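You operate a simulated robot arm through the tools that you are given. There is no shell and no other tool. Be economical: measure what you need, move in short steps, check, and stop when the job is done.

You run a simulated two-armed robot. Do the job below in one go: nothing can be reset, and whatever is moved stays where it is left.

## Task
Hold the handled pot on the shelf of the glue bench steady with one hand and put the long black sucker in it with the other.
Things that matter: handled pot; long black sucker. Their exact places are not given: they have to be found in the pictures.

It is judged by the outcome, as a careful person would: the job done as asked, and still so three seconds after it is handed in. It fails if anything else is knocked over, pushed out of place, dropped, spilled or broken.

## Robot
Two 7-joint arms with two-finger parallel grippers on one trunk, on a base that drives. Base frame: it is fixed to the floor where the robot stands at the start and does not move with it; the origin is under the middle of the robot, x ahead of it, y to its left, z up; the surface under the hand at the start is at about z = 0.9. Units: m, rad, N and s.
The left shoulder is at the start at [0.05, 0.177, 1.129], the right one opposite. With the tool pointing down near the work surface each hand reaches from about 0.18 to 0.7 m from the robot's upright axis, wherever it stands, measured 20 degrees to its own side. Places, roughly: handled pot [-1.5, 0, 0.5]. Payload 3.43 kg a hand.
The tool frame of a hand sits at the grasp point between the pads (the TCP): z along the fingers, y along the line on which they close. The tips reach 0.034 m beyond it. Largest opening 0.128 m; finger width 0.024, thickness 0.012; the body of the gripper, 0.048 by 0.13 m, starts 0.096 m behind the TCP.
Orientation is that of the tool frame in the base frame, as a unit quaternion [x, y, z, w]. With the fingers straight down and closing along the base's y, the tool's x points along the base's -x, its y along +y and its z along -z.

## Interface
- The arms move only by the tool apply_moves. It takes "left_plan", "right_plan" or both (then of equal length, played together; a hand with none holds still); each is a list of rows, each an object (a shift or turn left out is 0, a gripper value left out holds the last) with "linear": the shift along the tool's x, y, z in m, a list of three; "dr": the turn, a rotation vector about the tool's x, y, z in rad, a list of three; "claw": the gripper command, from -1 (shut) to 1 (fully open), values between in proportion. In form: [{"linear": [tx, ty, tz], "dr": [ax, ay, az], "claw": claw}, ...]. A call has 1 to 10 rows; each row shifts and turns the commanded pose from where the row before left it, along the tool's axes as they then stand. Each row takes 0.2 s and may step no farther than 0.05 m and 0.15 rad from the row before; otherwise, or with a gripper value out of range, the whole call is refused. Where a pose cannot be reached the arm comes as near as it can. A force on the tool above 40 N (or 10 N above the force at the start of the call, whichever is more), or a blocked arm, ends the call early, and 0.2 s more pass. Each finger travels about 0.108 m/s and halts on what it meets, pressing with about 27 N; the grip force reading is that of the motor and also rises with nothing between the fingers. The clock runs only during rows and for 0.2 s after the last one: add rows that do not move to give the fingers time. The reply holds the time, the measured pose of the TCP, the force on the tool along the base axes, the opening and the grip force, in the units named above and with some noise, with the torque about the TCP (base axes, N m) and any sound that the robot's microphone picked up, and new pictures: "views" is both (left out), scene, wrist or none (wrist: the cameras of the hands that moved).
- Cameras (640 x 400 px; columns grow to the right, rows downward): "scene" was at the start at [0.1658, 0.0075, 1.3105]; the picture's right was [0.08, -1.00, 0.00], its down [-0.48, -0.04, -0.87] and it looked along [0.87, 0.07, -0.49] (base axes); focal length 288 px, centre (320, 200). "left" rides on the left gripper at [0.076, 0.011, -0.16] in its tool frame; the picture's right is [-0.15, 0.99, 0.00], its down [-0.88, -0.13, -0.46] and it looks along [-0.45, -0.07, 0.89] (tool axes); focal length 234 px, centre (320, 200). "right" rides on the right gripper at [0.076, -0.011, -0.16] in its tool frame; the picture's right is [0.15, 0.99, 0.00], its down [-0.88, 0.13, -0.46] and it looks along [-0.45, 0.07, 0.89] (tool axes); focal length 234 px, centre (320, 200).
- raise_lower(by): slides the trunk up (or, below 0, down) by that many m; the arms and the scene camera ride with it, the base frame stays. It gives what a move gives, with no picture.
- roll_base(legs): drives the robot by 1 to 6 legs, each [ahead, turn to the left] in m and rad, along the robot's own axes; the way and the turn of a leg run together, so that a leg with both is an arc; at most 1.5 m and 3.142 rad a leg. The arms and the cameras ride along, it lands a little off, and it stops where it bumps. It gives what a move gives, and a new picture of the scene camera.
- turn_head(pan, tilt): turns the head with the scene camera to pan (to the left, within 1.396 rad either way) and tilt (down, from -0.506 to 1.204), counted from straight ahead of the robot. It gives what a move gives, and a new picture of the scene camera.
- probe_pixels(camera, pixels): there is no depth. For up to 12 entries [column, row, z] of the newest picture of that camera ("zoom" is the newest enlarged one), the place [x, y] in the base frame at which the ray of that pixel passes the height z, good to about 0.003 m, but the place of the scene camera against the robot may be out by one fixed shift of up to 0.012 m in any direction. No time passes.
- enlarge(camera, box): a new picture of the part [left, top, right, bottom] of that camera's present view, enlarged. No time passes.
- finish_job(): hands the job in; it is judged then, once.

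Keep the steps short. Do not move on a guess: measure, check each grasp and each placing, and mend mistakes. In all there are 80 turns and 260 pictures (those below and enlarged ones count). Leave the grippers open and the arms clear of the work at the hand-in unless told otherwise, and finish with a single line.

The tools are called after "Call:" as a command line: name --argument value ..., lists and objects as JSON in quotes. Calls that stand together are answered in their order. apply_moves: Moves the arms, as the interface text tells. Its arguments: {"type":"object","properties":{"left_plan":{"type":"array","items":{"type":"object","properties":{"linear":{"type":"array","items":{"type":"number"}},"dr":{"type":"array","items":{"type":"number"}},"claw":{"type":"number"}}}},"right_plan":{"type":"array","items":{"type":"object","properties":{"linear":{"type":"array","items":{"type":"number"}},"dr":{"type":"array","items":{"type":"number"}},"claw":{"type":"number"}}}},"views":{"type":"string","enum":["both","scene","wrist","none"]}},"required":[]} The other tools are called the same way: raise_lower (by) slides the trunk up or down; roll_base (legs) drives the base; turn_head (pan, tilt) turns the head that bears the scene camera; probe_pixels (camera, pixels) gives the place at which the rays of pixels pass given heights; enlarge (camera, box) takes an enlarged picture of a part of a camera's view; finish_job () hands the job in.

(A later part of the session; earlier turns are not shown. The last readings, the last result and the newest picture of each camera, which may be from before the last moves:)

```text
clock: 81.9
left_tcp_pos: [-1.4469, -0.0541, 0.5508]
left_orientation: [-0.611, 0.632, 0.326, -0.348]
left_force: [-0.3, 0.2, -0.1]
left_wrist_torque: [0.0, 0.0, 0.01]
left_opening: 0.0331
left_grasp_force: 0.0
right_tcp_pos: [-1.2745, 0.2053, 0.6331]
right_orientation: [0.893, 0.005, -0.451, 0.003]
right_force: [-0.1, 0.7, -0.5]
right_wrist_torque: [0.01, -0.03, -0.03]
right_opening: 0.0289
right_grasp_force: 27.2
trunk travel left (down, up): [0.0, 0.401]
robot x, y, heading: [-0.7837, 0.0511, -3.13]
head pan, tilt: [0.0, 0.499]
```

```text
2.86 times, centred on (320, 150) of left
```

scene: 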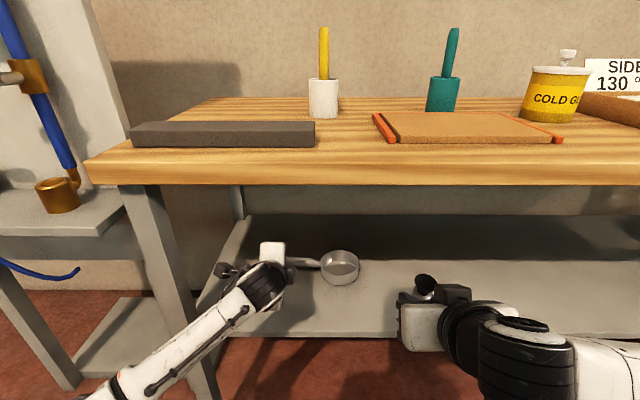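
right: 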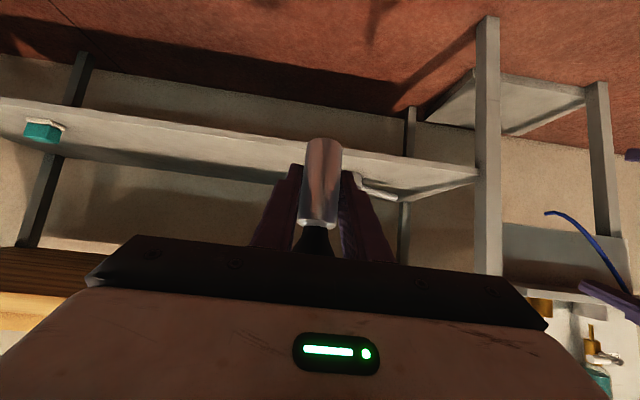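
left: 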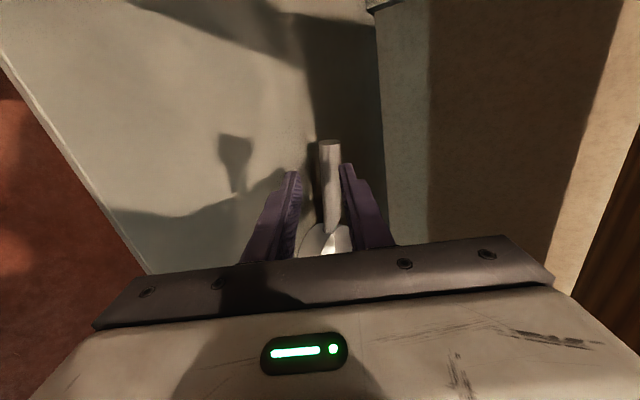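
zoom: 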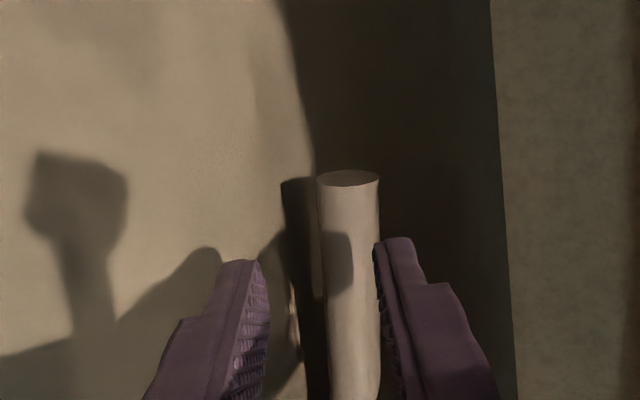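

Call:
probe_pixels --camera "left" --pixels '[[329.8, 142.3, 0.51], [329.8, 142.3, 0.515], [330.5, 160.5, 0.51], [330.5, 160.5, 0.515], [330.5, 160.5, 0.52]]'

Call:
enlarge --camera "scene" --box '[220, 200, 420, 325]'

Call:
probe_pixels --camera "zoom" --pixels '[[322, 203, 0.52], [446, 203, 0.52], [384, 162, 0.52], [384, 245, 0.52], [384, 273, 0.48]]'

```text
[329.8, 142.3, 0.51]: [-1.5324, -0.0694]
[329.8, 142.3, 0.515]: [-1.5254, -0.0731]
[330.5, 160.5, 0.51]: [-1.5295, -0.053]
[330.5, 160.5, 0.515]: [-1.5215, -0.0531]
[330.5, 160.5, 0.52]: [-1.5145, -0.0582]
```

```text
3.20 times, centred on (320, 262) of scene
```

zoom: 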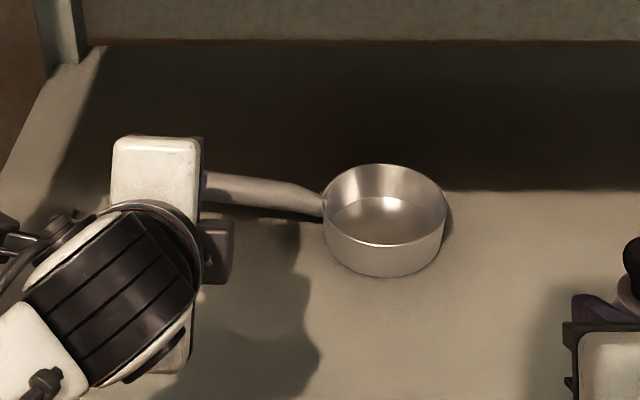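

```text
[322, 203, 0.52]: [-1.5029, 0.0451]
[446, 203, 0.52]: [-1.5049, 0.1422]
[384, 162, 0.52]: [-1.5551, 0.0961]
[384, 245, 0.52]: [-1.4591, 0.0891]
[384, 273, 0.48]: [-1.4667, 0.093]
```

The handle is now at (-1.5215, -0.053, 0.515): 1 cm above the jaw axis and 8 cm ahead, and its axis is about 0.1 rad rolled against the pads. I'll roll the hand to match, shift up 1 cm, and advance 4.5 cm before checking.

Call:
apply_moves --left_plan '[{"dr": [0, 0, 0.055], "linear": [0, 0.005, 0]}, {"dr": [0, 0, 0.055], "linear": [0, 0.0055, 0]}, {"linear": [0, 0, 0.025]}, {"linear": [0, 0, 0.02]}, {}]' --views "wrist"

Call:
enlarge --camera "left" --box '[240, 80, 400, 220]'

```text
clock: 83.1
left_tcp_pos: [-1.4902, -0.055, 0.5333]
left_orientation: [-0.574, 0.666, 0.306, -0.365]
left_force: [0.9, -0.8, 0.5]
left_wrist_torque: [-0.02, -0.08, -0.02]
left_opening: 0.0334
left_grasp_force: 0.0
right_tcp_pos: [-1.2751, 0.2063, 0.6336]
right_orientation: [0.892, 0.005, -0.451, 0.004]
right_force: [-0.6, -0.6, -1.1]
right_wrist_torque: [0.01, 0.01, 0.02]
right_opening: 0.0289
right_grasp_force: 26.9
trunk travel left (down, up): [0.0, 0.401]
robot x, y, heading: [-0.7835, 0.0498, -3.13]
head pan, tilt: [0.0, 0.499]
```

left: 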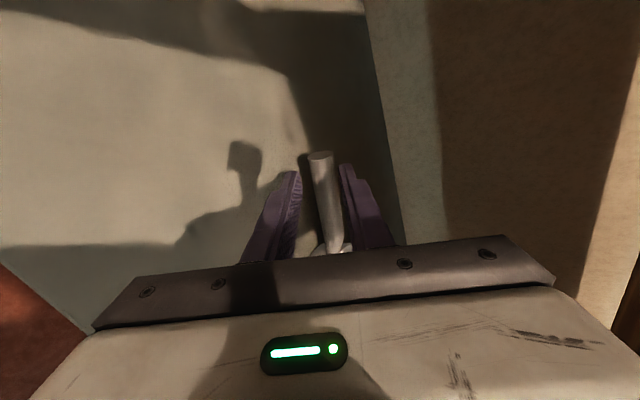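

```text
2.86 times, centred on (320, 150) of left
```

zoom: 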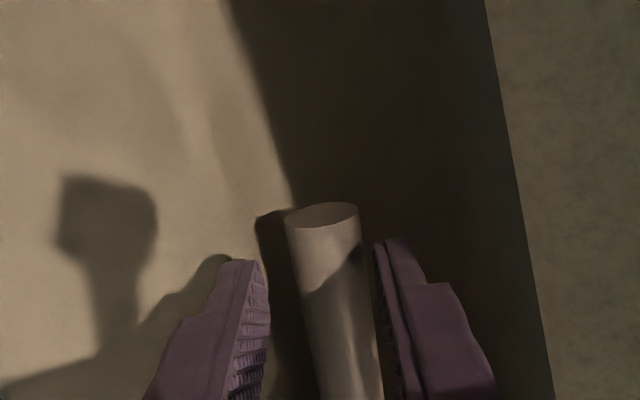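

The handle is 3.7 cm ahead and 3 mm above the axis, and the roll is aligned. I'll shift 3 mm up, narrow to 0.030, and advance 2.4 cm for a deeper grasp.

Call:
apply_moves --left_plan '[{"linear": [0, 0.003, 0], "claw": -0.5}, {"linear": [0, 0, 0.01], "claw": -0.53}, {"linear": [0, 0, 0.008]}, {"linear": [0, 0, 0.006]}, {}]' --views "wrist"

Call:
enlarge --camera "left" --box '[240, 80, 400, 220]'

```text
clock: 84.3
left_tcp_pos: [-1.5122, -0.0528, 0.5238]
left_orientation: [-0.574, 0.665, 0.307, -0.365]
left_force: [-0.5, -0.8, -0.5]
left_wrist_torque: [-0.02, 0.03, 0.01]
left_opening: 0.0302
left_grasp_force: 0.0
right_tcp_pos: [-1.2755, 0.2051, 0.6324]
right_orientation: [0.892, 0.005, -0.451, 0.003]
right_force: [-1.0, -0.5, 0.1]
right_wrist_torque: [-0.04, -0.02, -0.01]
right_opening: 0.0291
right_grasp_force: 27.2
trunk travel left (down, up): [0.0, 0.401]
robot x, y, heading: [-0.7843, 0.0481, -3.128]
head pan, tilt: [0.0, 0.499]
```

left: 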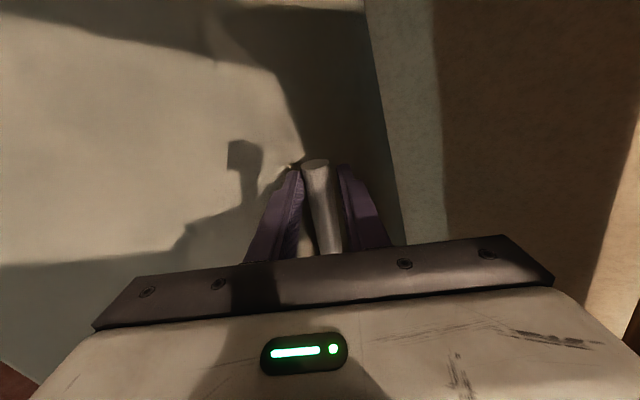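

```text
2.86 times, centred on (320, 150) of left
```

zoom: 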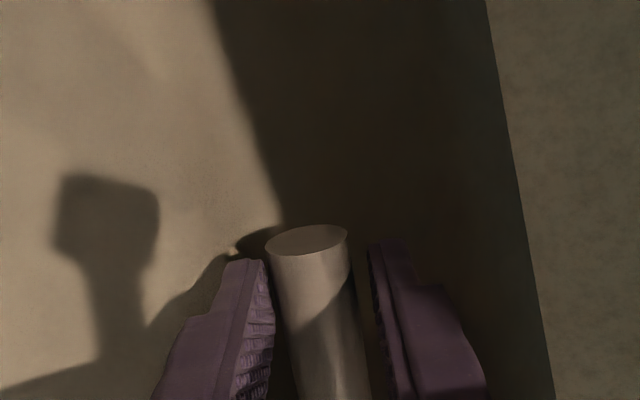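

No contact so far and the handle is centred. I'll go 4 mm deeper, then close stepwise.

Call:
apply_moves --left_plan '[{"linear": [0, 0, 0.004]}, {"claw": -0.58}, {"claw": -0.63}, {"claw": -0.67}, {}]' --views "wrist"

Call:
enlarge --camera "left" --box '[240, 80, 400, 220]'

```text
clock: 85.5
left_tcp_pos: [-1.5147, -0.0529, 0.5223]
left_orientation: [-0.574, 0.666, 0.308, -0.364]
left_force: [-0.8, 0.4, 0.9]
left_wrist_torque: [0.26, 0.04, 0.21]
left_opening: 0.0227
left_grasp_force: 27.0
right_tcp_pos: [-1.2749, 0.2054, 0.6334]
right_orientation: [0.892, 0.006, -0.451, 0.004]
right_force: [0.6, 0.0, -0.7]
right_wrist_torque: [0.0, -0.02, 0.01]
right_opening: 0.0288
right_grasp_force: 26.7
trunk travel left (down, up): [0.0, 0.401]
robot x, y, heading: [-0.7814, 0.0508, -3.136]
head pan, tilt: [0.0, 0.499]
```

left: 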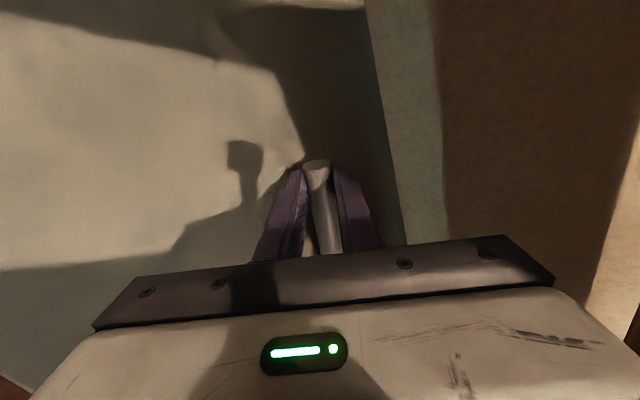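

```text
2.86 times, centred on (320, 150) of left
```

zoom: 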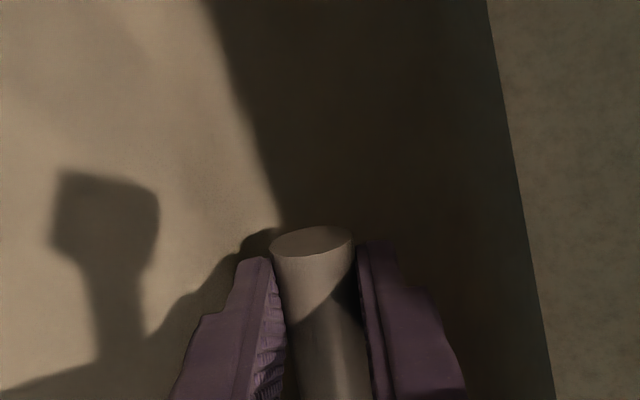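

It grips at 0.0227 with 27 N. I'll command it firmly shut, wait, and check that it holds.

Call:
apply_moves --left_plan '[{"claw": -0.8}, {"claw": -1}, {}, {}, {}, {}]' --views "scene"

Call:
enlarge --camera "scene" --box '[220, 200, 420, 325]'

```text
clock: 86.9
left_tcp_pos: [-1.515, -0.0536, 0.5218]
left_orientation: [-0.575, 0.665, 0.307, -0.364]
left_force: [-1.0, 0.5, 1.5]
left_wrist_torque: [0.43, 0.05, 0.13]
left_opening: 0.0229
left_grasp_force: 27.0
right_tcp_pos: [-1.2753, 0.2054, 0.6342]
right_orientation: [0.893, 0.006, -0.45, 0.004]
right_force: [-0.5, 0.8, -1.6]
right_wrist_torque: [-0.02, 0.0, -0.04]
right_opening: 0.029
right_grasp_force: 27.3
trunk travel left (down, up): [0.0, 0.401]
robot x, y, heading: [-0.7808, 0.0492, -3.135]
head pan, tilt: [0.0, 0.499]
```

scene: 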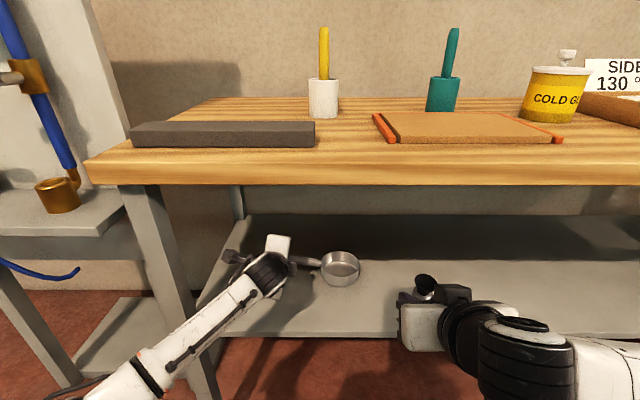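

```text
3.20 times, centred on (320, 262) of scene
```

zoom: 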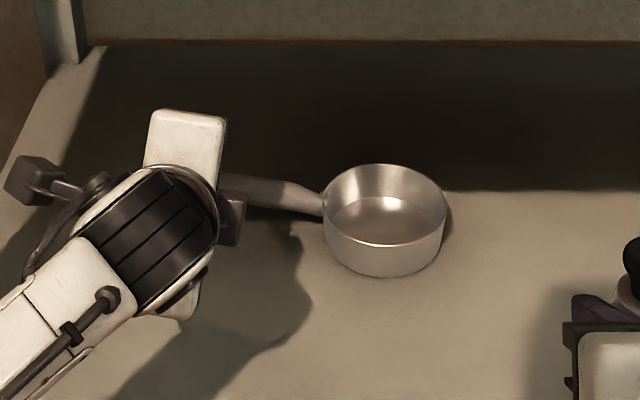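

The pot is held firmly and stayed put. Now I'll bring the right hand with the sucker forward, high above the rim, first to about (-1.43, 0.115, 0.634).

Call:
apply_moves --right_plan '[{"linear": [-0.0239, 0.022, 0.0325]}, {"linear": [-0.0239, 0.022, 0.0325]}, {"linear": [-0.0239, 0.022, 0.0325]}, {"linear": [-0.0239, 0.022, 0.0325]}, {}]'

Call:
enlarge --camera "scene" --box '[240, 190, 440, 315]'

Call:
enlarge --camera "right" --box '[240, 80, 400, 220]'

```text
clock: 88.1
left_tcp_pos: [-1.5139, -0.0541, 0.5208]
left_orientation: [-0.575, 0.665, 0.307, -0.365]
left_force: [0.2, 0.4, 1.8]
left_wrist_torque: [0.44, 0.04, 0.06]
left_opening: 0.0226
left_grasp_force: 27.0
right_tcp_pos: [-1.4359, 0.1146, 0.6327]
right_orientation: [0.893, 0.005, -0.451, 0.003]
right_force: [-1.2, 0.8, -0.9]
right_wrist_torque: [-0.01, -0.03, 0.01]
right_opening: 0.0293
right_grasp_force: 27.4
trunk travel left (down, up): [0.0, 0.401]
robot x, y, heading: [-0.7811, 0.0488, -3.134]
head pan, tilt: [0.0, 0.499]
```

scene: 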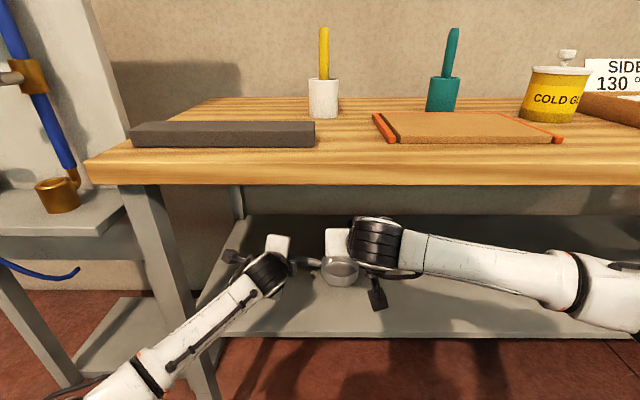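
right: 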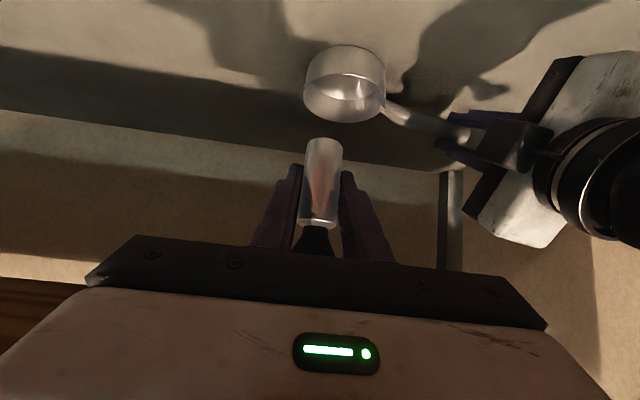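

```text
3.20 times, centred on (340, 252) of scene
```

zoom: 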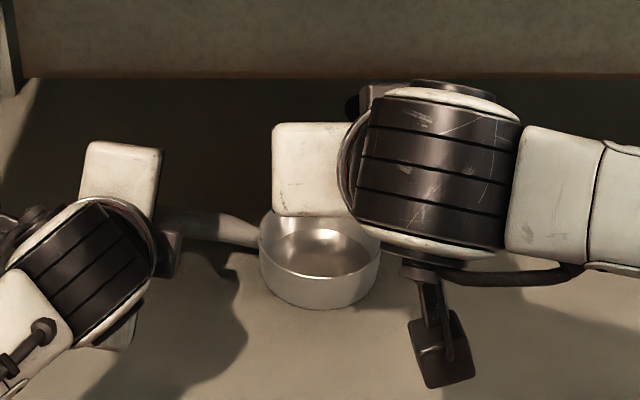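

```text
2.86 times, centred on (320, 150) of right
```

zoom: 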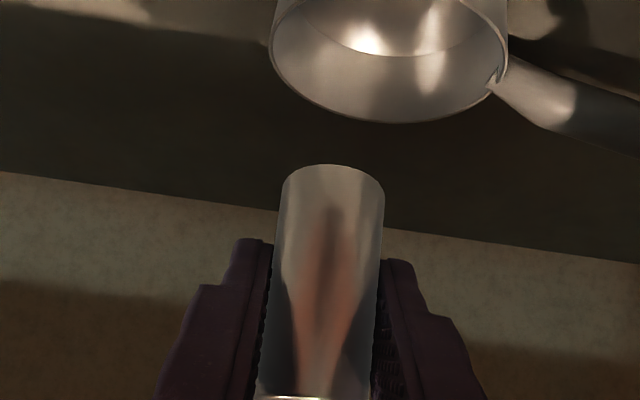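

The right camera sees the pot mouth well. I'll measure the rim from it.

Call:
enlarge --camera "right" --box '[265, 30, 425, 150]'

Call:
probe_pixels --camera "right" --pixels '[[344, 122.5, 0.52], [303, 97, 0.52], [385, 90, 0.52], [345, 73, 0.52], [345, 46, 0.48], [345, 122.5, 0.51]]'

```text
3.33 times, centred on (345, 90) of right
```

zoom: 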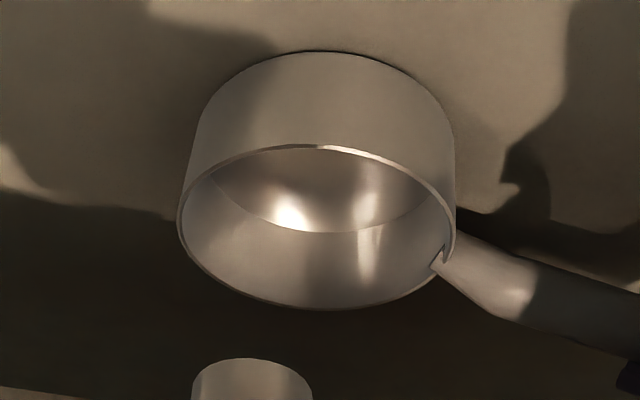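

```text
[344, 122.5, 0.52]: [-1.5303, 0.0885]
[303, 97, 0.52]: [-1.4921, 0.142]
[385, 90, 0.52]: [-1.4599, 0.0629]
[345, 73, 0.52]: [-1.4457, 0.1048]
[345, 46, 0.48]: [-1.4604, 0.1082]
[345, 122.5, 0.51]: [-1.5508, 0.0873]
```

Rim centre is about (-1.503, 0.099) and rim height about 0.512. I'll move the sucker over it with TCP at (-1.492, 0.099), then lower to about 0.59, with the sucker still above the rim, and check.

Call:
apply_moves --right_plan '[{"linear": [-0.0167, 0.0074, 0.0227]}, {"linear": [-0.0166, 0.0074, 0.0226]}, {"linear": [0.017, 0, 0.0125]}, {"linear": [0.017, 0, 0.0125]}, {}, {}]'

Call:
enlarge --camera "right" --box '[240, 40, 400, 160]'

Call:
enlarge --camera "left" --box '[220, 140, 420, 265]'

```text
clock: 89.5
left_tcp_pos: [-1.5151, -0.0536, 0.5214]
left_orientation: [-0.574, 0.666, 0.307, -0.365]
left_force: [-0.3, 0.2, 2.0]
left_wrist_torque: [0.38, 0.01, 0.12]
left_opening: 0.0227
left_grasp_force: 27.2
right_tcp_pos: [-1.4911, 0.1011, 0.5925]
right_orientation: [0.892, 0.005, -0.451, 0.003]
right_force: [-0.3, -0.1, -0.8]
right_wrist_torque: [-0.02, 0.04, -0.01]
right_opening: 0.0288
right_grasp_force: 26.6
trunk travel left (down, up): [0.0, 0.401]
robot x, y, heading: [-0.7851, 0.0508, -3.13]
head pan, tilt: [0.0, 0.499]
```

scene: 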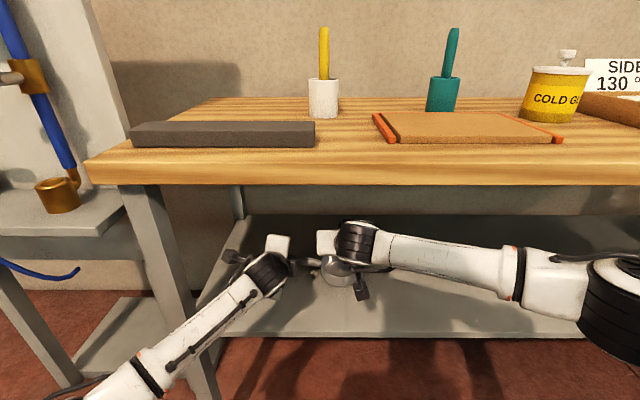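
right: 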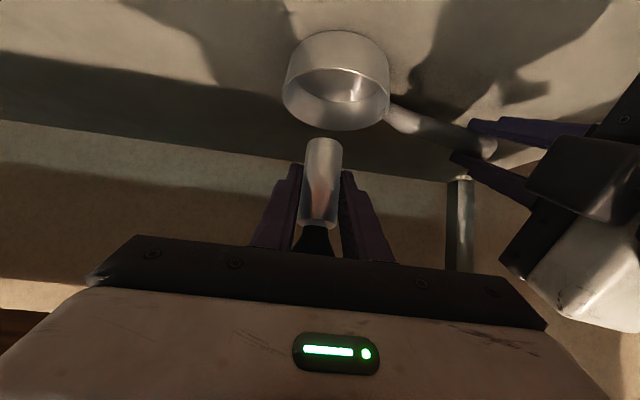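

```text
3.33 times, centred on (320, 100) of right
```

zoom: 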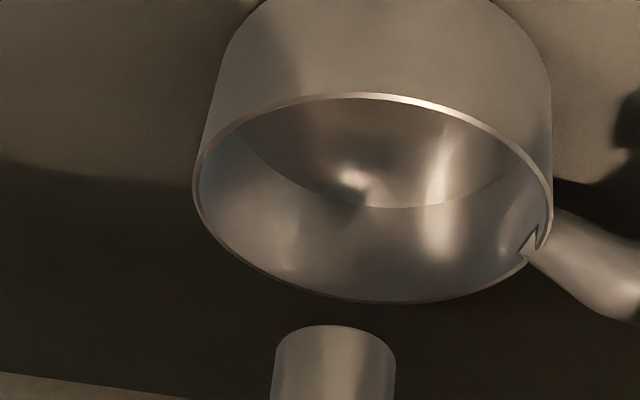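

```text
3.20 times, centred on (320, 202) of left
```

zoom: 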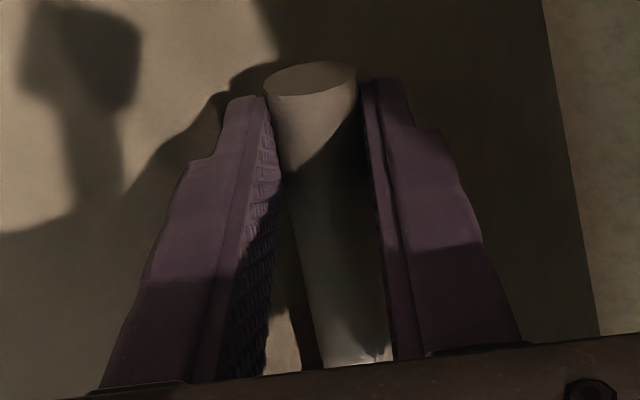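

Call:
probe_pixels --camera "right" --pixels '[[330.5, 68.2, 0.512], [338, 130.6, 0.512], [281.9, 97, 0.512], [389.7, 101.5, 0.512], [330.5, 68.2, 0.52], [338, 130.6, 0.52], [281.9, 97, 0.52], [389.7, 101.5, 0.52], [324.5, 137.5, 0.55], [335, 30, 0.48]]'

```text
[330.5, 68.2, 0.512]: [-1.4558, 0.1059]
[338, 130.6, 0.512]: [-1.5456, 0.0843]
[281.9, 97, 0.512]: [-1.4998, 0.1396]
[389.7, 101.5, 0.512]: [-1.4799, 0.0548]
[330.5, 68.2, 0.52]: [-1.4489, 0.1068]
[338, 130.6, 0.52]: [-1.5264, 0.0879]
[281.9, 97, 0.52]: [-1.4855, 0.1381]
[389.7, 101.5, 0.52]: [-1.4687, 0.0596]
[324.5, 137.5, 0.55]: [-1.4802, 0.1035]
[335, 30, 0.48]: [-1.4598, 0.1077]
```

Refined: the pot is only about 3 cm deep (shelf 0.48, rim 0.508, centre (-1.502, 0.097)), so the sucker should be set upright. I'll pitch the right hand back to 45° so that the sucker is vertical, and trim to TCP (-1.487, 0.0965).

Call:
apply_moves --right_plan '[{"dr": [0, 0.0768, 0]}, {"dr": [0, 0.0768, 0]}, {"linear": [0.0028, 0.0045, -0.0028]}, {"linear": [0.0106, 0, 0.0106]}, {}, {}]'

Call:
enlarge --camera "right" --box '[240, 40, 400, 160]'

Call:
enlarge --camera "scene" --box '[260, 200, 420, 300]'

```text
clock: 90.9
left_tcp_pos: [-1.515, -0.0547, 0.5214]
left_orientation: [-0.575, 0.665, 0.306, -0.364]
left_force: [-0.6, 0.4, 1.5]
left_wrist_torque: [0.33, 0.09, 0.12]
left_opening: 0.0223
left_grasp_force: 26.8
right_tcp_pos: [-1.4867, 0.0964, 0.5768]
right_orientation: [0.924, 0.006, -0.381, 0.002]
right_force: [0.5, 0.6, -1.2]
right_wrist_torque: [0.02, 0.01, 0.01]
right_opening: 0.0289
right_grasp_force: 27.0
trunk travel left (down, up): [0.0, 0.401]
robot x, y, heading: [-0.782, 0.0524, -3.133]
head pan, tilt: [0.0, 0.499]
```

scene: 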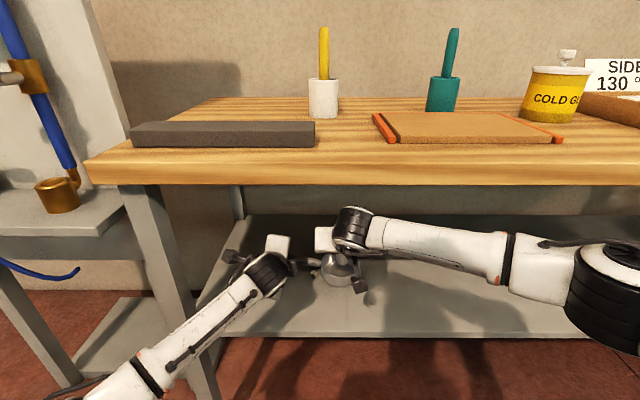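
right: 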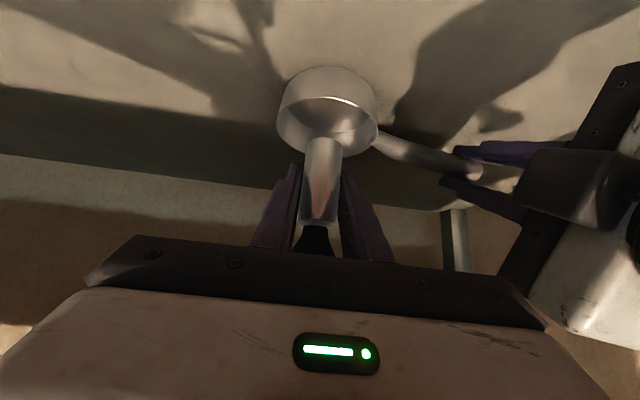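

```text
3.33 times, centred on (320, 100) of right
```

zoom: 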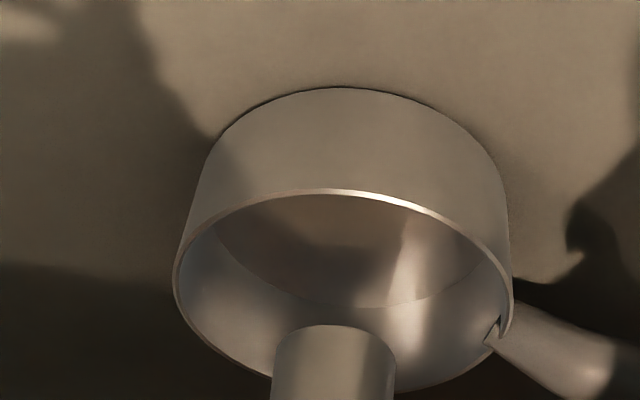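

```text
4.00 times, centred on (340, 250) of scene
```

zoom: 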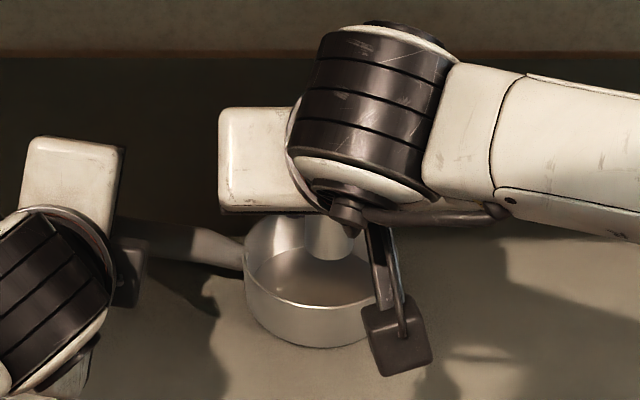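

Laterally centred (rim 173–512, sucker 335). A quick check of the rim's front-to-back position before lowering.

Call:
probe_pixels --camera "right" --pixels '[[324.5, 97, 0.508], [276, 123, 0.508], [389.5, 128, 0.508], [324, 66.5, 0.48], [324.5, 137.5, 0.535]]'

```text
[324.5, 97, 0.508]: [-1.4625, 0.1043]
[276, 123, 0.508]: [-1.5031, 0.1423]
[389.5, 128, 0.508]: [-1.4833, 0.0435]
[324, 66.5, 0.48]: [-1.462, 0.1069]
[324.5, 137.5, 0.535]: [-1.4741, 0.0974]
```

The sucker's near edge is 9 mm inside the rim. I'll shift 4 mm further in and lower to TCP z≈0.533.

Call:
apply_moves --right_plan '[{"linear": [-0.0028, 0, 0.0028]}, {"linear": [0.0103, 0, 0.0103]}, {"linear": [0.0103, 0, 0.0103]}, {"linear": [0.0103, 0, 0.0103]}, {}, {}]'

Call:
enlarge --camera "right" --box '[240, 60, 400, 180]'

Call:
enlarge --camera "scene" --box '[260, 200, 420, 300]'

```text
clock: 92.3
left_tcp_pos: [-1.5147, -0.0531, 0.5208]
left_orientation: [-0.574, 0.666, 0.307, -0.365]
left_force: [1.1, -1.2, 1.8]
left_wrist_torque: [0.43, -0.03, -0.12]
left_opening: 0.0228
left_grasp_force: 26.6
right_tcp_pos: [-1.4903, 0.0969, 0.5314]
right_orientation: [0.924, 0.005, -0.382, 0.002]
right_force: [-3.0, -0.6, 0.9]
right_wrist_torque: [-0.03, 0.1, -0.02]
right_opening: 0.029
right_grasp_force: 26.8
trunk travel left (down, up): [0.0, 0.401]
robot x, y, heading: [-0.7839, 0.0513, -3.132]
head pan, tilt: [0.0, 0.499]
```

scene: 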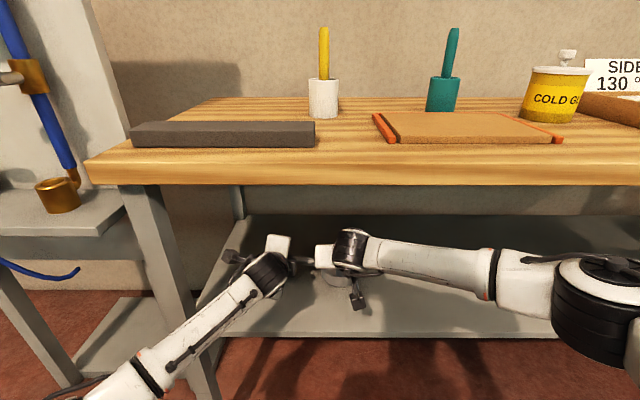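
right: 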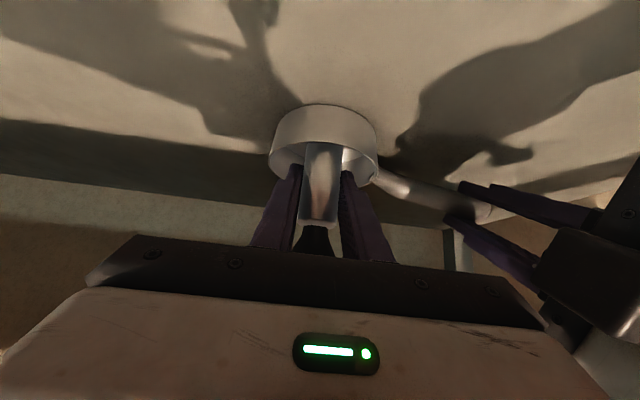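

```text
3.33 times, centred on (320, 120) of right
```

zoom: 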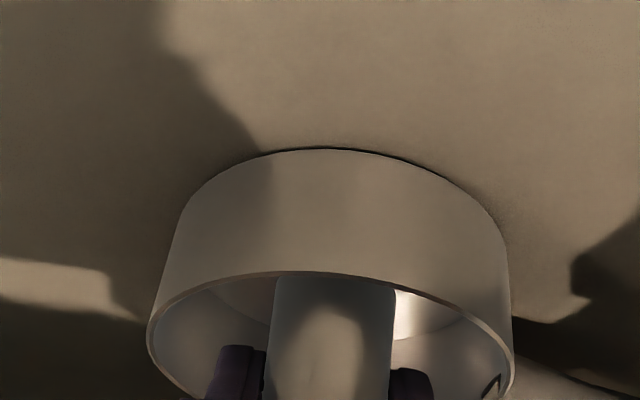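

```text
4.00 times, centred on (340, 250) of scene
```

zoom: 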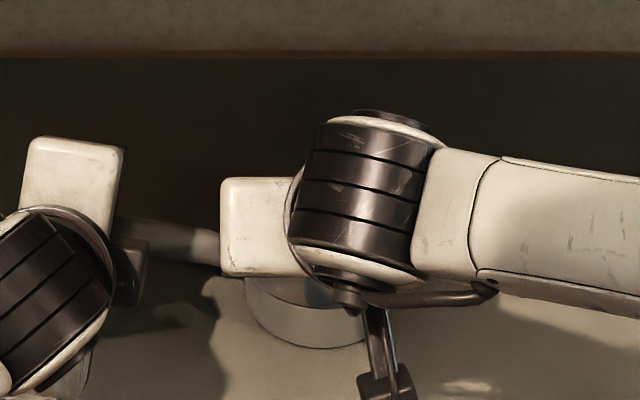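

The sucker is inside the pot, with a slight -3 N in x that may be rim contact. I'll ease 3 mm further in and lower in 2 mm steps, watching force.

Call:
apply_moves --right_plan '[{"linear": [-0.0021, 0, 0.0021]}, {"linear": [0.0014, 0, 0.0014]}, {}]' --views "none"

Call:
apply_moves --right_plan '[{"linear": [0.0014, 0, 0.0014]}, {}]' --views "none"

Call:
apply_moves --right_plan '[{"linear": [0.0014, 0, 0.0014]}, {}]' --views "wrist"

```text
clock: 93.1
left_tcp_pos: [-1.5125, -0.0533, 0.5219]
left_orientation: [-0.574, 0.665, 0.308, -0.364]
left_force: [-0.4, -0.4, 1.8]
left_wrist_torque: [0.43, 0.0, 0.03]
left_opening: 0.0227
left_grasp_force: 26.7
right_tcp_pos: [-1.4933, 0.096, 0.5306]
right_orientation: [0.924, 0.006, -0.381, 0.003]
right_force: [0.0, -0.3, 0.1]
right_wrist_torque: [-0.02, 0.0, -0.04]
right_opening: 0.0289
right_grasp_force: 27.3
trunk travel left (down, up): [0.0, 0.401]
robot x, y, heading: [-0.7832, 0.0488, -3.138]
head pan, tilt: [0.0, 0.499]
```

```text
clock: 93.7
left_tcp_pos: [-1.5145, -0.0539, 0.5203]
left_orientation: [-0.574, 0.666, 0.307, -0.364]
left_force: [-1.4, 0.9, 1.7]
left_wrist_torque: [0.37, 0.03, 0.07]
left_opening: 0.0226
left_grasp_force: 27.1
right_tcp_pos: [-1.4931, 0.0968, 0.5265]
right_orientation: [0.925, 0.006, -0.381, 0.003]
right_force: [0.0, 0.2, 0.2]
right_wrist_torque: [0.0, -0.02, 0.0]
right_opening: 0.0292
right_grasp_force: 26.5
trunk travel left (down, up): [0.0, 0.401]
robot x, y, heading: [-0.7855, 0.0487, -3.134]
head pan, tilt: [0.0, 0.499]
```

```text
clock: 94.3
left_tcp_pos: [-1.5149, -0.053, 0.5201]
left_orientation: [-0.575, 0.665, 0.308, -0.364]
left_force: [-1.1, 1.0, 1.5]
left_wrist_torque: [0.39, 0.04, 0.06]
left_opening: 0.0225
left_grasp_force: 27.1
right_tcp_pos: [-1.495, 0.0972, 0.5257]
right_orientation: [0.925, 0.006, -0.381, 0.002]
right_force: [0.1, -1.0, -1.2]
right_wrist_torque: [0.0, 0.01, -0.01]
right_opening: 0.0291
right_grasp_force: 26.7
trunk travel left (down, up): [0.0, 0.401]
robot x, y, heading: [-0.7858, 0.0481, -3.137]
head pan, tilt: [0.0, 0.499]
```

right: 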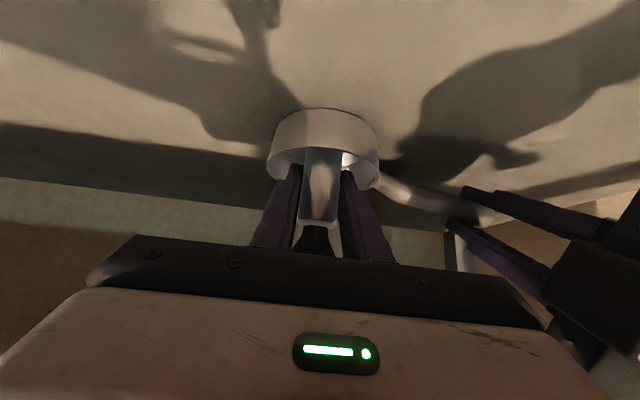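

Contact is gone. I'll keep lowering in small steps until the floor pushes back.

Call:
apply_moves --right_plan '[{"linear": [0.0011, 0, 0.0011]}, {}]' --views "none"

Call:
apply_moves --right_plan '[{"linear": [0.0011, 0, 0.0011]}, {}]' --views "none"

Call:
apply_moves --right_plan '[{"linear": [0.0011, 0, 0.0011]}, {}]' --views "none"

```text
clock: 94.9
left_tcp_pos: [-1.5145, -0.0535, 0.5215]
left_orientation: [-0.574, 0.666, 0.307, -0.364]
left_force: [-0.7, 1.7, 1.0]
left_wrist_torque: [0.38, 0.02, 0.04]
left_opening: 0.0225
left_grasp_force: 27.0
right_tcp_pos: [-1.4941, 0.0971, 0.5241]
right_orientation: [0.924, 0.007, -0.381, 0.004]
right_force: [0.5, 0.4, -0.8]
right_wrist_torque: [-0.04, -0.02, -0.03]
right_opening: 0.029
right_grasp_force: 26.6
trunk travel left (down, up): [0.0, 0.401]
robot x, y, heading: [-0.786, 0.0473, -3.136]
head pan, tilt: [0.0, 0.499]
```

```text
clock: 95.5
left_tcp_pos: [-1.5133, -0.0543, 0.5212]
left_orientation: [-0.574, 0.665, 0.307, -0.365]
left_force: [-0.3, 0.7, 1.2]
left_wrist_torque: [0.37, 0.02, 0.13]
left_opening: 0.0227
left_grasp_force: 26.9
right_tcp_pos: [-1.4958, 0.0947, 0.5234]
right_orientation: [0.925, 0.006, -0.381, 0.004]
right_force: [0.5, 0.2, -0.5]
right_wrist_torque: [-0.01, 0.01, -0.01]
right_opening: 0.0291
right_grasp_force: 27.5
trunk travel left (down, up): [0.0, 0.401]
robot x, y, heading: [-0.7815, 0.0494, -3.133]
head pan, tilt: [0.0, 0.499]
```

```text
clock: 96.1
left_tcp_pos: [-1.5143, -0.0544, 0.5214]
left_orientation: [-0.574, 0.666, 0.308, -0.364]
left_force: [-1.1, 1.7, 1.2]
left_wrist_torque: [0.35, 0.04, 0.11]
left_opening: 0.0228
left_grasp_force: 27.1
right_tcp_pos: [-1.4951, 0.0971, 0.5218]
right_orientation: [0.925, 0.006, -0.381, 0.003]
right_force: [0.2, -0.3, -0.6]
right_wrist_torque: [0.02, -0.01, -0.02]
right_opening: 0.0292
right_grasp_force: 26.5
trunk travel left (down, up): [0.0, 0.401]
robot x, y, heading: [-0.7832, 0.0487, -3.134]
head pan, tilt: [0.0, 0.499]
```

Call:
apply_moves --right_plan '[{"linear": [0.0011, 0, 0.0011]}, {}]' --views "none"

Call:
apply_moves --right_plan '[{"linear": [0.0011, 0, 0.0011]}, {}]' --views "none"

Call:
apply_moves --right_plan '[{"linear": [0.0011, 0, 0.0011]}, {}]' --views "wrist"

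Call:
enlarge --camera "right" --box '[240, 80, 400, 220]'

```text
clock: 96.7
left_tcp_pos: [-1.5147, -0.0549, 0.5215]
left_orientation: [-0.575, 0.665, 0.306, -0.365]
left_force: [-1.0, 1.5, 0.7]
left_wrist_torque: [0.31, 0.08, 0.1]
left_opening: 0.0227
left_grasp_force: 26.8
right_tcp_pos: [-1.4944, 0.0962, 0.5199]
right_orientation: [0.924, 0.005, -0.381, 0.002]
right_force: [-0.2, 0.0, -0.6]
right_wrist_torque: [0.01, 0.01, -0.01]
right_opening: 0.029
right_grasp_force: 26.6
trunk travel left (down, up): [0.0, 0.401]
robot x, y, heading: [-0.7855, 0.0464, -3.137]
head pan, tilt: [0.0, 0.499]
```

```text
clock: 97.3
left_tcp_pos: [-1.514, -0.0537, 0.5211]
left_orientation: [-0.574, 0.666, 0.307, -0.365]
left_force: [-0.9, 0.8, 1.7]
left_wrist_torque: [0.34, 0.03, 0.08]
left_opening: 0.0226
left_grasp_force: 27.2
right_tcp_pos: [-1.4942, 0.0961, 0.5187]
right_orientation: [0.924, 0.005, -0.382, 0.002]
right_force: [0.8, 0.5, -0.1]
right_wrist_torque: [0.03, 0.0, 0.03]
right_opening: 0.0288
right_grasp_force: 27.1
trunk travel left (down, up): [0.0, 0.401]
robot x, y, heading: [-0.7819, 0.0492, -3.133]
head pan, tilt: [0.0, 0.499]
```

```text
clock: 97.9
left_tcp_pos: [-1.5148, -0.0539, 0.5208]
left_orientation: [-0.575, 0.666, 0.307, -0.364]
left_force: [-1.6, 0.7, 1.8]
left_wrist_torque: [0.31, 0.05, 0.16]
left_opening: 0.0227
left_grasp_force: 27.0
right_tcp_pos: [-1.4944, 0.0968, 0.5163]
right_orientation: [0.925, 0.005, -0.381, 0.002]
right_force: [-0.4, -0.6, -1.4]
right_wrist_torque: [-0.01, 0.03, -0.03]
right_opening: 0.0291
right_grasp_force: 27.3
trunk travel left (down, up): [0.0, 0.401]
robot x, y, heading: [-0.7859, 0.0469, -3.129]
head pan, tilt: [0.0, 0.499]
```

right: 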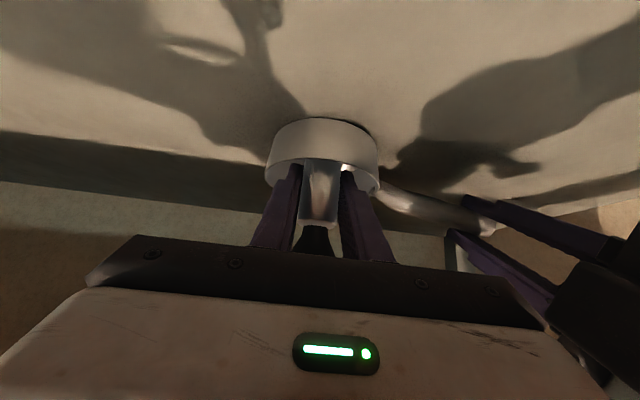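

```text
2.86 times, centred on (320, 150) of right
```

zoom: 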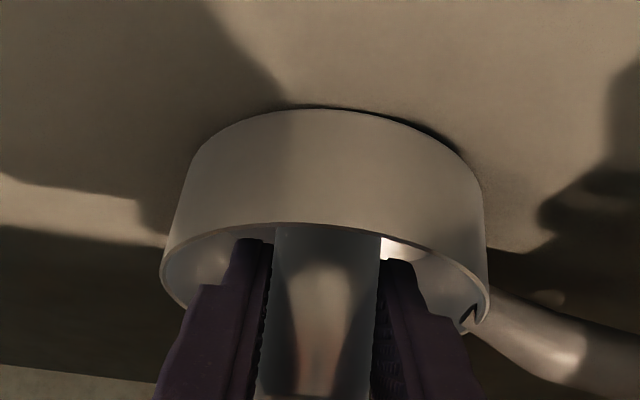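

Call:
probe_pixels --camera "right" --pixels '[[313, 117.5, 0.47], [313, 117.5, 0.48], [316.5, 157.7, 0.5], [316.5, 157.7, 0.505], [316.5, 157.7, 0.51], [316.5, 157.7, 0.515]]'

Call:
apply_moves --right_plan '[{"linear": [0.0011, 0, 0.0011]}, {}]' --views "none"

Call:
apply_moves --right_plan '[{"linear": [0.0011, 0, 0.0011]}, {}]' --views "none"

Call:
apply_moves --right_plan '[{"linear": [0.0011, 0, 0.0011]}, {}]' --views "none"

```text
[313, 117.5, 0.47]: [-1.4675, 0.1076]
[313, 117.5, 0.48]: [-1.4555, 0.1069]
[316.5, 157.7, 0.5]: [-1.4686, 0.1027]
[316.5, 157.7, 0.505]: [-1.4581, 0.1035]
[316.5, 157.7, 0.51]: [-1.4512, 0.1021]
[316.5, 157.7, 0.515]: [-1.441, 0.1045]
```

```text
clock: 98.5
left_tcp_pos: [-1.5146, -0.054, 0.5218]
left_orientation: [-0.575, 0.665, 0.308, -0.365]
left_force: [-0.2, 0.1, 1.5]
left_wrist_torque: [0.32, -0.01, 0.16]
left_opening: 0.0226
left_grasp_force: 26.8
right_tcp_pos: [-1.4944, 0.095, 0.516]
right_orientation: [0.925, 0.006, -0.381, 0.003]
right_force: [-0.1, 0.1, 0.5]
right_wrist_torque: [-0.02, 0.0, -0.03]
right_opening: 0.029
right_grasp_force: 26.9
trunk travel left (down, up): [0.0, 0.401]
robot x, y, heading: [-0.7799, 0.0511, -3.137]
head pan, tilt: [0.0, 0.499]
```

```text
clock: 99.1
left_tcp_pos: [-1.5149, -0.0531, 0.5217]
left_orientation: [-0.575, 0.665, 0.308, -0.364]
left_force: [-0.9, -0.1, 0.8]
left_wrist_torque: [0.34, 0.07, 0.15]
left_opening: 0.0226
left_grasp_force: 27.3
right_tcp_pos: [-1.4945, 0.0972, 0.5137]
right_orientation: [0.924, 0.006, -0.382, 0.003]
right_force: [0.7, 0.7, -0.6]
right_wrist_torque: [-0.01, -0.03, 0.01]
right_opening: 0.0291
right_grasp_force: 26.7
trunk travel left (down, up): [0.0, 0.401]
robot x, y, heading: [-0.7807, 0.0503, -3.132]
head pan, tilt: [0.0, 0.499]
```

```text
clock: 99.7
left_tcp_pos: [-1.5144, -0.0547, 0.5207]
left_orientation: [-0.574, 0.666, 0.307, -0.365]
left_force: [-1.1, 0.1, 0.4]
left_wrist_torque: [0.33, 0.05, 0.13]
left_opening: 0.0225
left_grasp_force: 27.2
right_tcp_pos: [-1.493, 0.0959, 0.513]
right_orientation: [0.925, 0.006, -0.381, 0.003]
right_force: [-0.2, -0.6, -0.3]
right_wrist_torque: [0.02, 0.0, -0.01]
right_opening: 0.0289
right_grasp_force: 27.4
trunk travel left (down, up): [0.0, 0.401]
robot x, y, heading: [-0.7816, 0.046, -3.132]
head pan, tilt: [0.0, 0.499]
```

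No floor contact yet at z 0.513. The shelf seems nearer 0.47. I'll continue in small steps.

Call:
apply_moves --right_plan '[{"linear": [0.0011, 0, 0.0011]}, {}]' --views "none"

Call:
apply_moves --right_plan '[{"linear": [0.0011, 0, 0.0011]}, {}]' --views "none"

Call:
apply_moves --right_plan '[{"linear": [0.0011, 0, 0.0011]}, {}]' --views "wrist"

Call:
enlarge --camera "right" --box '[240, 80, 400, 220]'

```text
clock: 100.3
left_tcp_pos: [-1.5153, -0.0547, 0.5221]
left_orientation: [-0.575, 0.665, 0.307, -0.364]
left_force: [-0.1, -0.1, 1.0]
left_wrist_torque: [0.3, 0.06, 0.14]
left_opening: 0.0225
left_grasp_force: 26.5
right_tcp_pos: [-1.4938, 0.0964, 0.5106]
right_orientation: [0.925, 0.006, -0.38, 0.003]
right_force: [0.5, -0.8, -0.5]
right_wrist_torque: [0.01, -0.03, -0.01]
right_opening: 0.0291
right_grasp_force: 27.1
trunk travel left (down, up): [0.0, 0.401]
robot x, y, heading: [-0.7824, 0.0491, -3.128]
head pan, tilt: [0.0, 0.499]
```

```text
clock: 100.9
left_tcp_pos: [-1.5136, -0.0539, 0.5211]
left_orientation: [-0.575, 0.665, 0.307, -0.365]
left_force: [-1.0, -0.1, 0.8]
left_wrist_torque: [0.29, 0.05, 0.16]
left_opening: 0.0227
left_grasp_force: 26.9
right_tcp_pos: [-1.4936, 0.0967, 0.5112]
right_orientation: [0.925, 0.006, -0.381, 0.003]
right_force: [-0.3, -0.2, -1.2]
right_wrist_torque: [-0.02, 0.02, -0.01]
right_opening: 0.0288
right_grasp_force: 26.7
trunk travel left (down, up): [0.0, 0.401]
robot x, y, heading: [-0.7786, 0.0472, -3.132]
head pan, tilt: [0.0, 0.499]
```

```text
clock: 101.5
left_tcp_pos: [-1.5145, -0.0543, 0.5211]
left_orientation: [-0.575, 0.665, 0.307, -0.364]
left_force: [-0.8, -1.2, 1.2]
left_wrist_torque: [0.27, 0.07, 0.19]
left_opening: 0.0227
left_grasp_force: 27.4
right_tcp_pos: [-1.4933, 0.0957, 0.5074]
right_orientation: [0.925, 0.006, -0.381, 0.003]
right_force: [-0.8, 0.3, -0.1]
right_wrist_torque: [0.01, -0.01, -0.01]
right_opening: 0.029
right_grasp_force: 26.9
trunk travel left (down, up): [0.0, 0.401]
robot x, y, heading: [-0.7836, 0.0504, -3.129]
head pan, tilt: [0.0, 0.499]
```

right: 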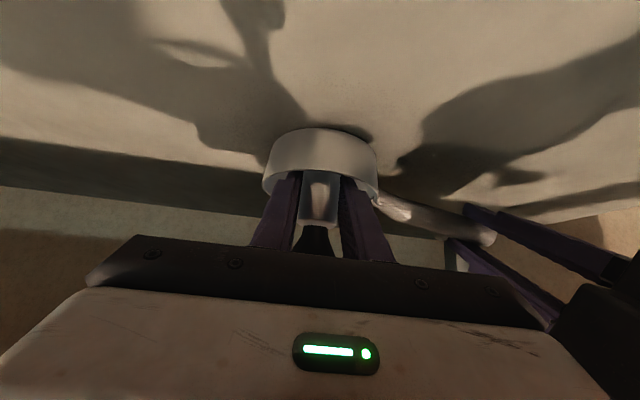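

```text
2.86 times, centred on (320, 150) of right
```

zoom: 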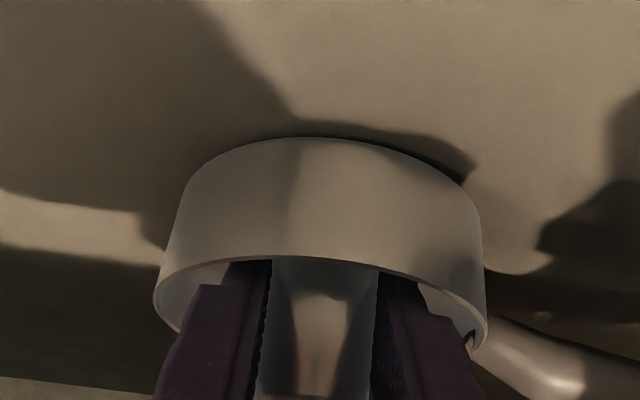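

Call:
apply_moves --right_plan '[{"linear": [0.0014, 0, 0.0014]}, {}]' --views "none"

Call:
apply_moves --right_plan '[{"linear": [0.0014, 0, 0.0014]}, {}]' --views "none"

Call:
enlarge --camera "right" --box '[260, 110, 400, 250]'

```text
clock: 102.1
left_tcp_pos: [-1.5134, -0.054, 0.5214]
left_orientation: [-0.574, 0.666, 0.307, -0.365]
left_force: [-2.8, 0.1, 0.0]
left_wrist_torque: [0.14, 0.09, 0.45]
left_opening: 0.0225
left_grasp_force: 27.0
right_tcp_pos: [-1.4952, 0.0953, 0.5057]
right_orientation: [0.924, 0.006, -0.382, 0.003]
right_force: [1.4, 0.8, 4.2]
right_wrist_torque: [0.04, 0.0, -0.02]
right_opening: 0.0289
right_grasp_force: 26.8
trunk travel left (down, up): [0.0, 0.401]
robot x, y, heading: [-0.7832, 0.0489, -3.134]
head pan, tilt: [0.0, 0.499]
```

```text
clock: 102.7
left_tcp_pos: [-1.5133, -0.0541, 0.5215]
left_orientation: [-0.575, 0.666, 0.306, -0.365]
left_force: [-4.8, 1.3, -2.5]
left_wrist_torque: [-0.09, 0.07, 0.77]
left_opening: 0.0227
left_grasp_force: 27.5
right_tcp_pos: [-1.4953, 0.095, 0.506]
right_orientation: [0.923, 0.005, -0.384, 0.003]
right_force: [1.6, 1.8, 14.6]
right_wrist_torque: [0.06, -0.04, -0.02]
right_opening: 0.029
right_grasp_force: 27.2
trunk travel left (down, up): [0.0, 0.401]
robot x, y, heading: [-0.7793, 0.0498, -3.128]
head pan, tilt: [0.0, 0.499]
```

```text
2.86 times, centred on (330, 180) of right
```

zoom: 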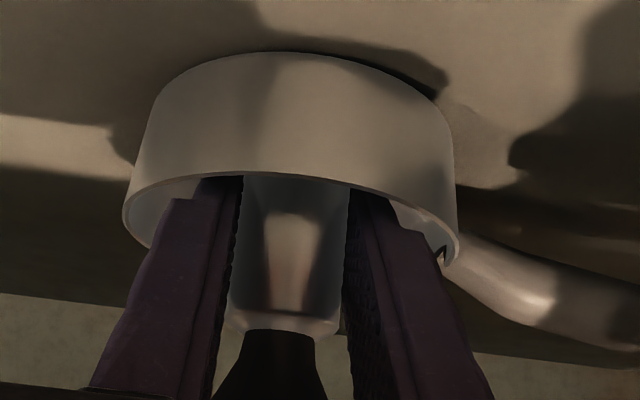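

Floor contact: 14.6 N up. I'll ease up 2 mm, then open the right jaws a little (to about 0.041), since there is 14–20 mm of room to the rim on each side.

Call:
apply_moves --right_plan '[{"linear": [-0.0014, 0, -0.0014]}, {}, {"claw": -0.5}, {"claw": -0.43}, {"claw": -0.36}, {}, {}]'

Call:
enlarge --camera "right" --box '[260, 110, 400, 250]'

```text
clock: 104.3
left_tcp_pos: [-1.5132, -0.054, 0.5225]
left_orientation: [-0.574, 0.665, 0.308, -0.365]
left_force: [2.5, -1.9, 2.2]
left_wrist_torque: [0.59, -0.06, -0.37]
left_opening: 0.0226
left_grasp_force: 27.3
right_tcp_pos: [-1.4945, 0.0962, 0.5067]
right_orientation: [0.924, 0.004, -0.382, 0.001]
right_force: [-5.9, 2.9, 4.7]
right_wrist_torque: [-0.03, 0.02, -0.07]
right_opening: 0.035
right_grasp_force: 0.0
trunk travel left (down, up): [0.0, 0.401]
robot x, y, heading: [-0.7827, 0.0514, -3.138]
head pan, tilt: [0.0, 0.499]
```

scene: 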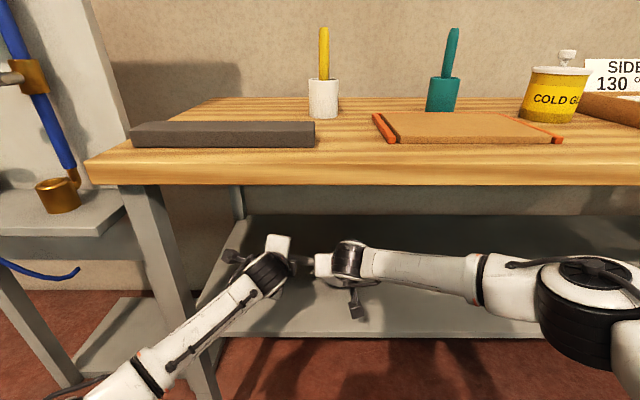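
right: 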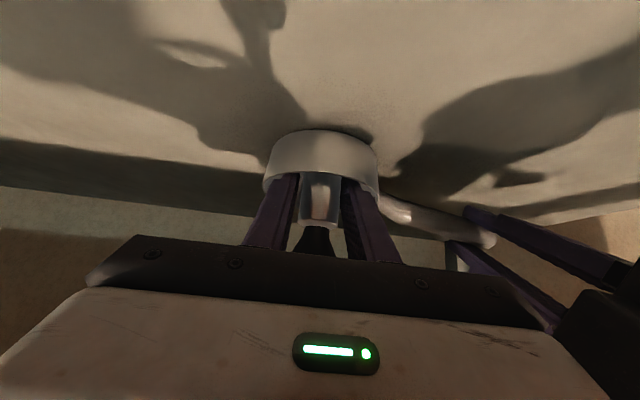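

```text
2.86 times, centred on (330, 180) of right
```

zoom: 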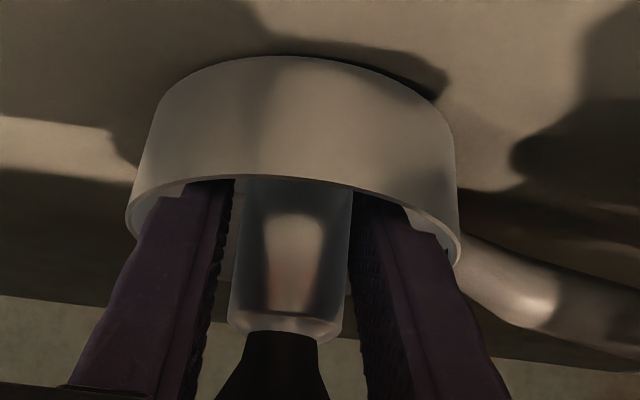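

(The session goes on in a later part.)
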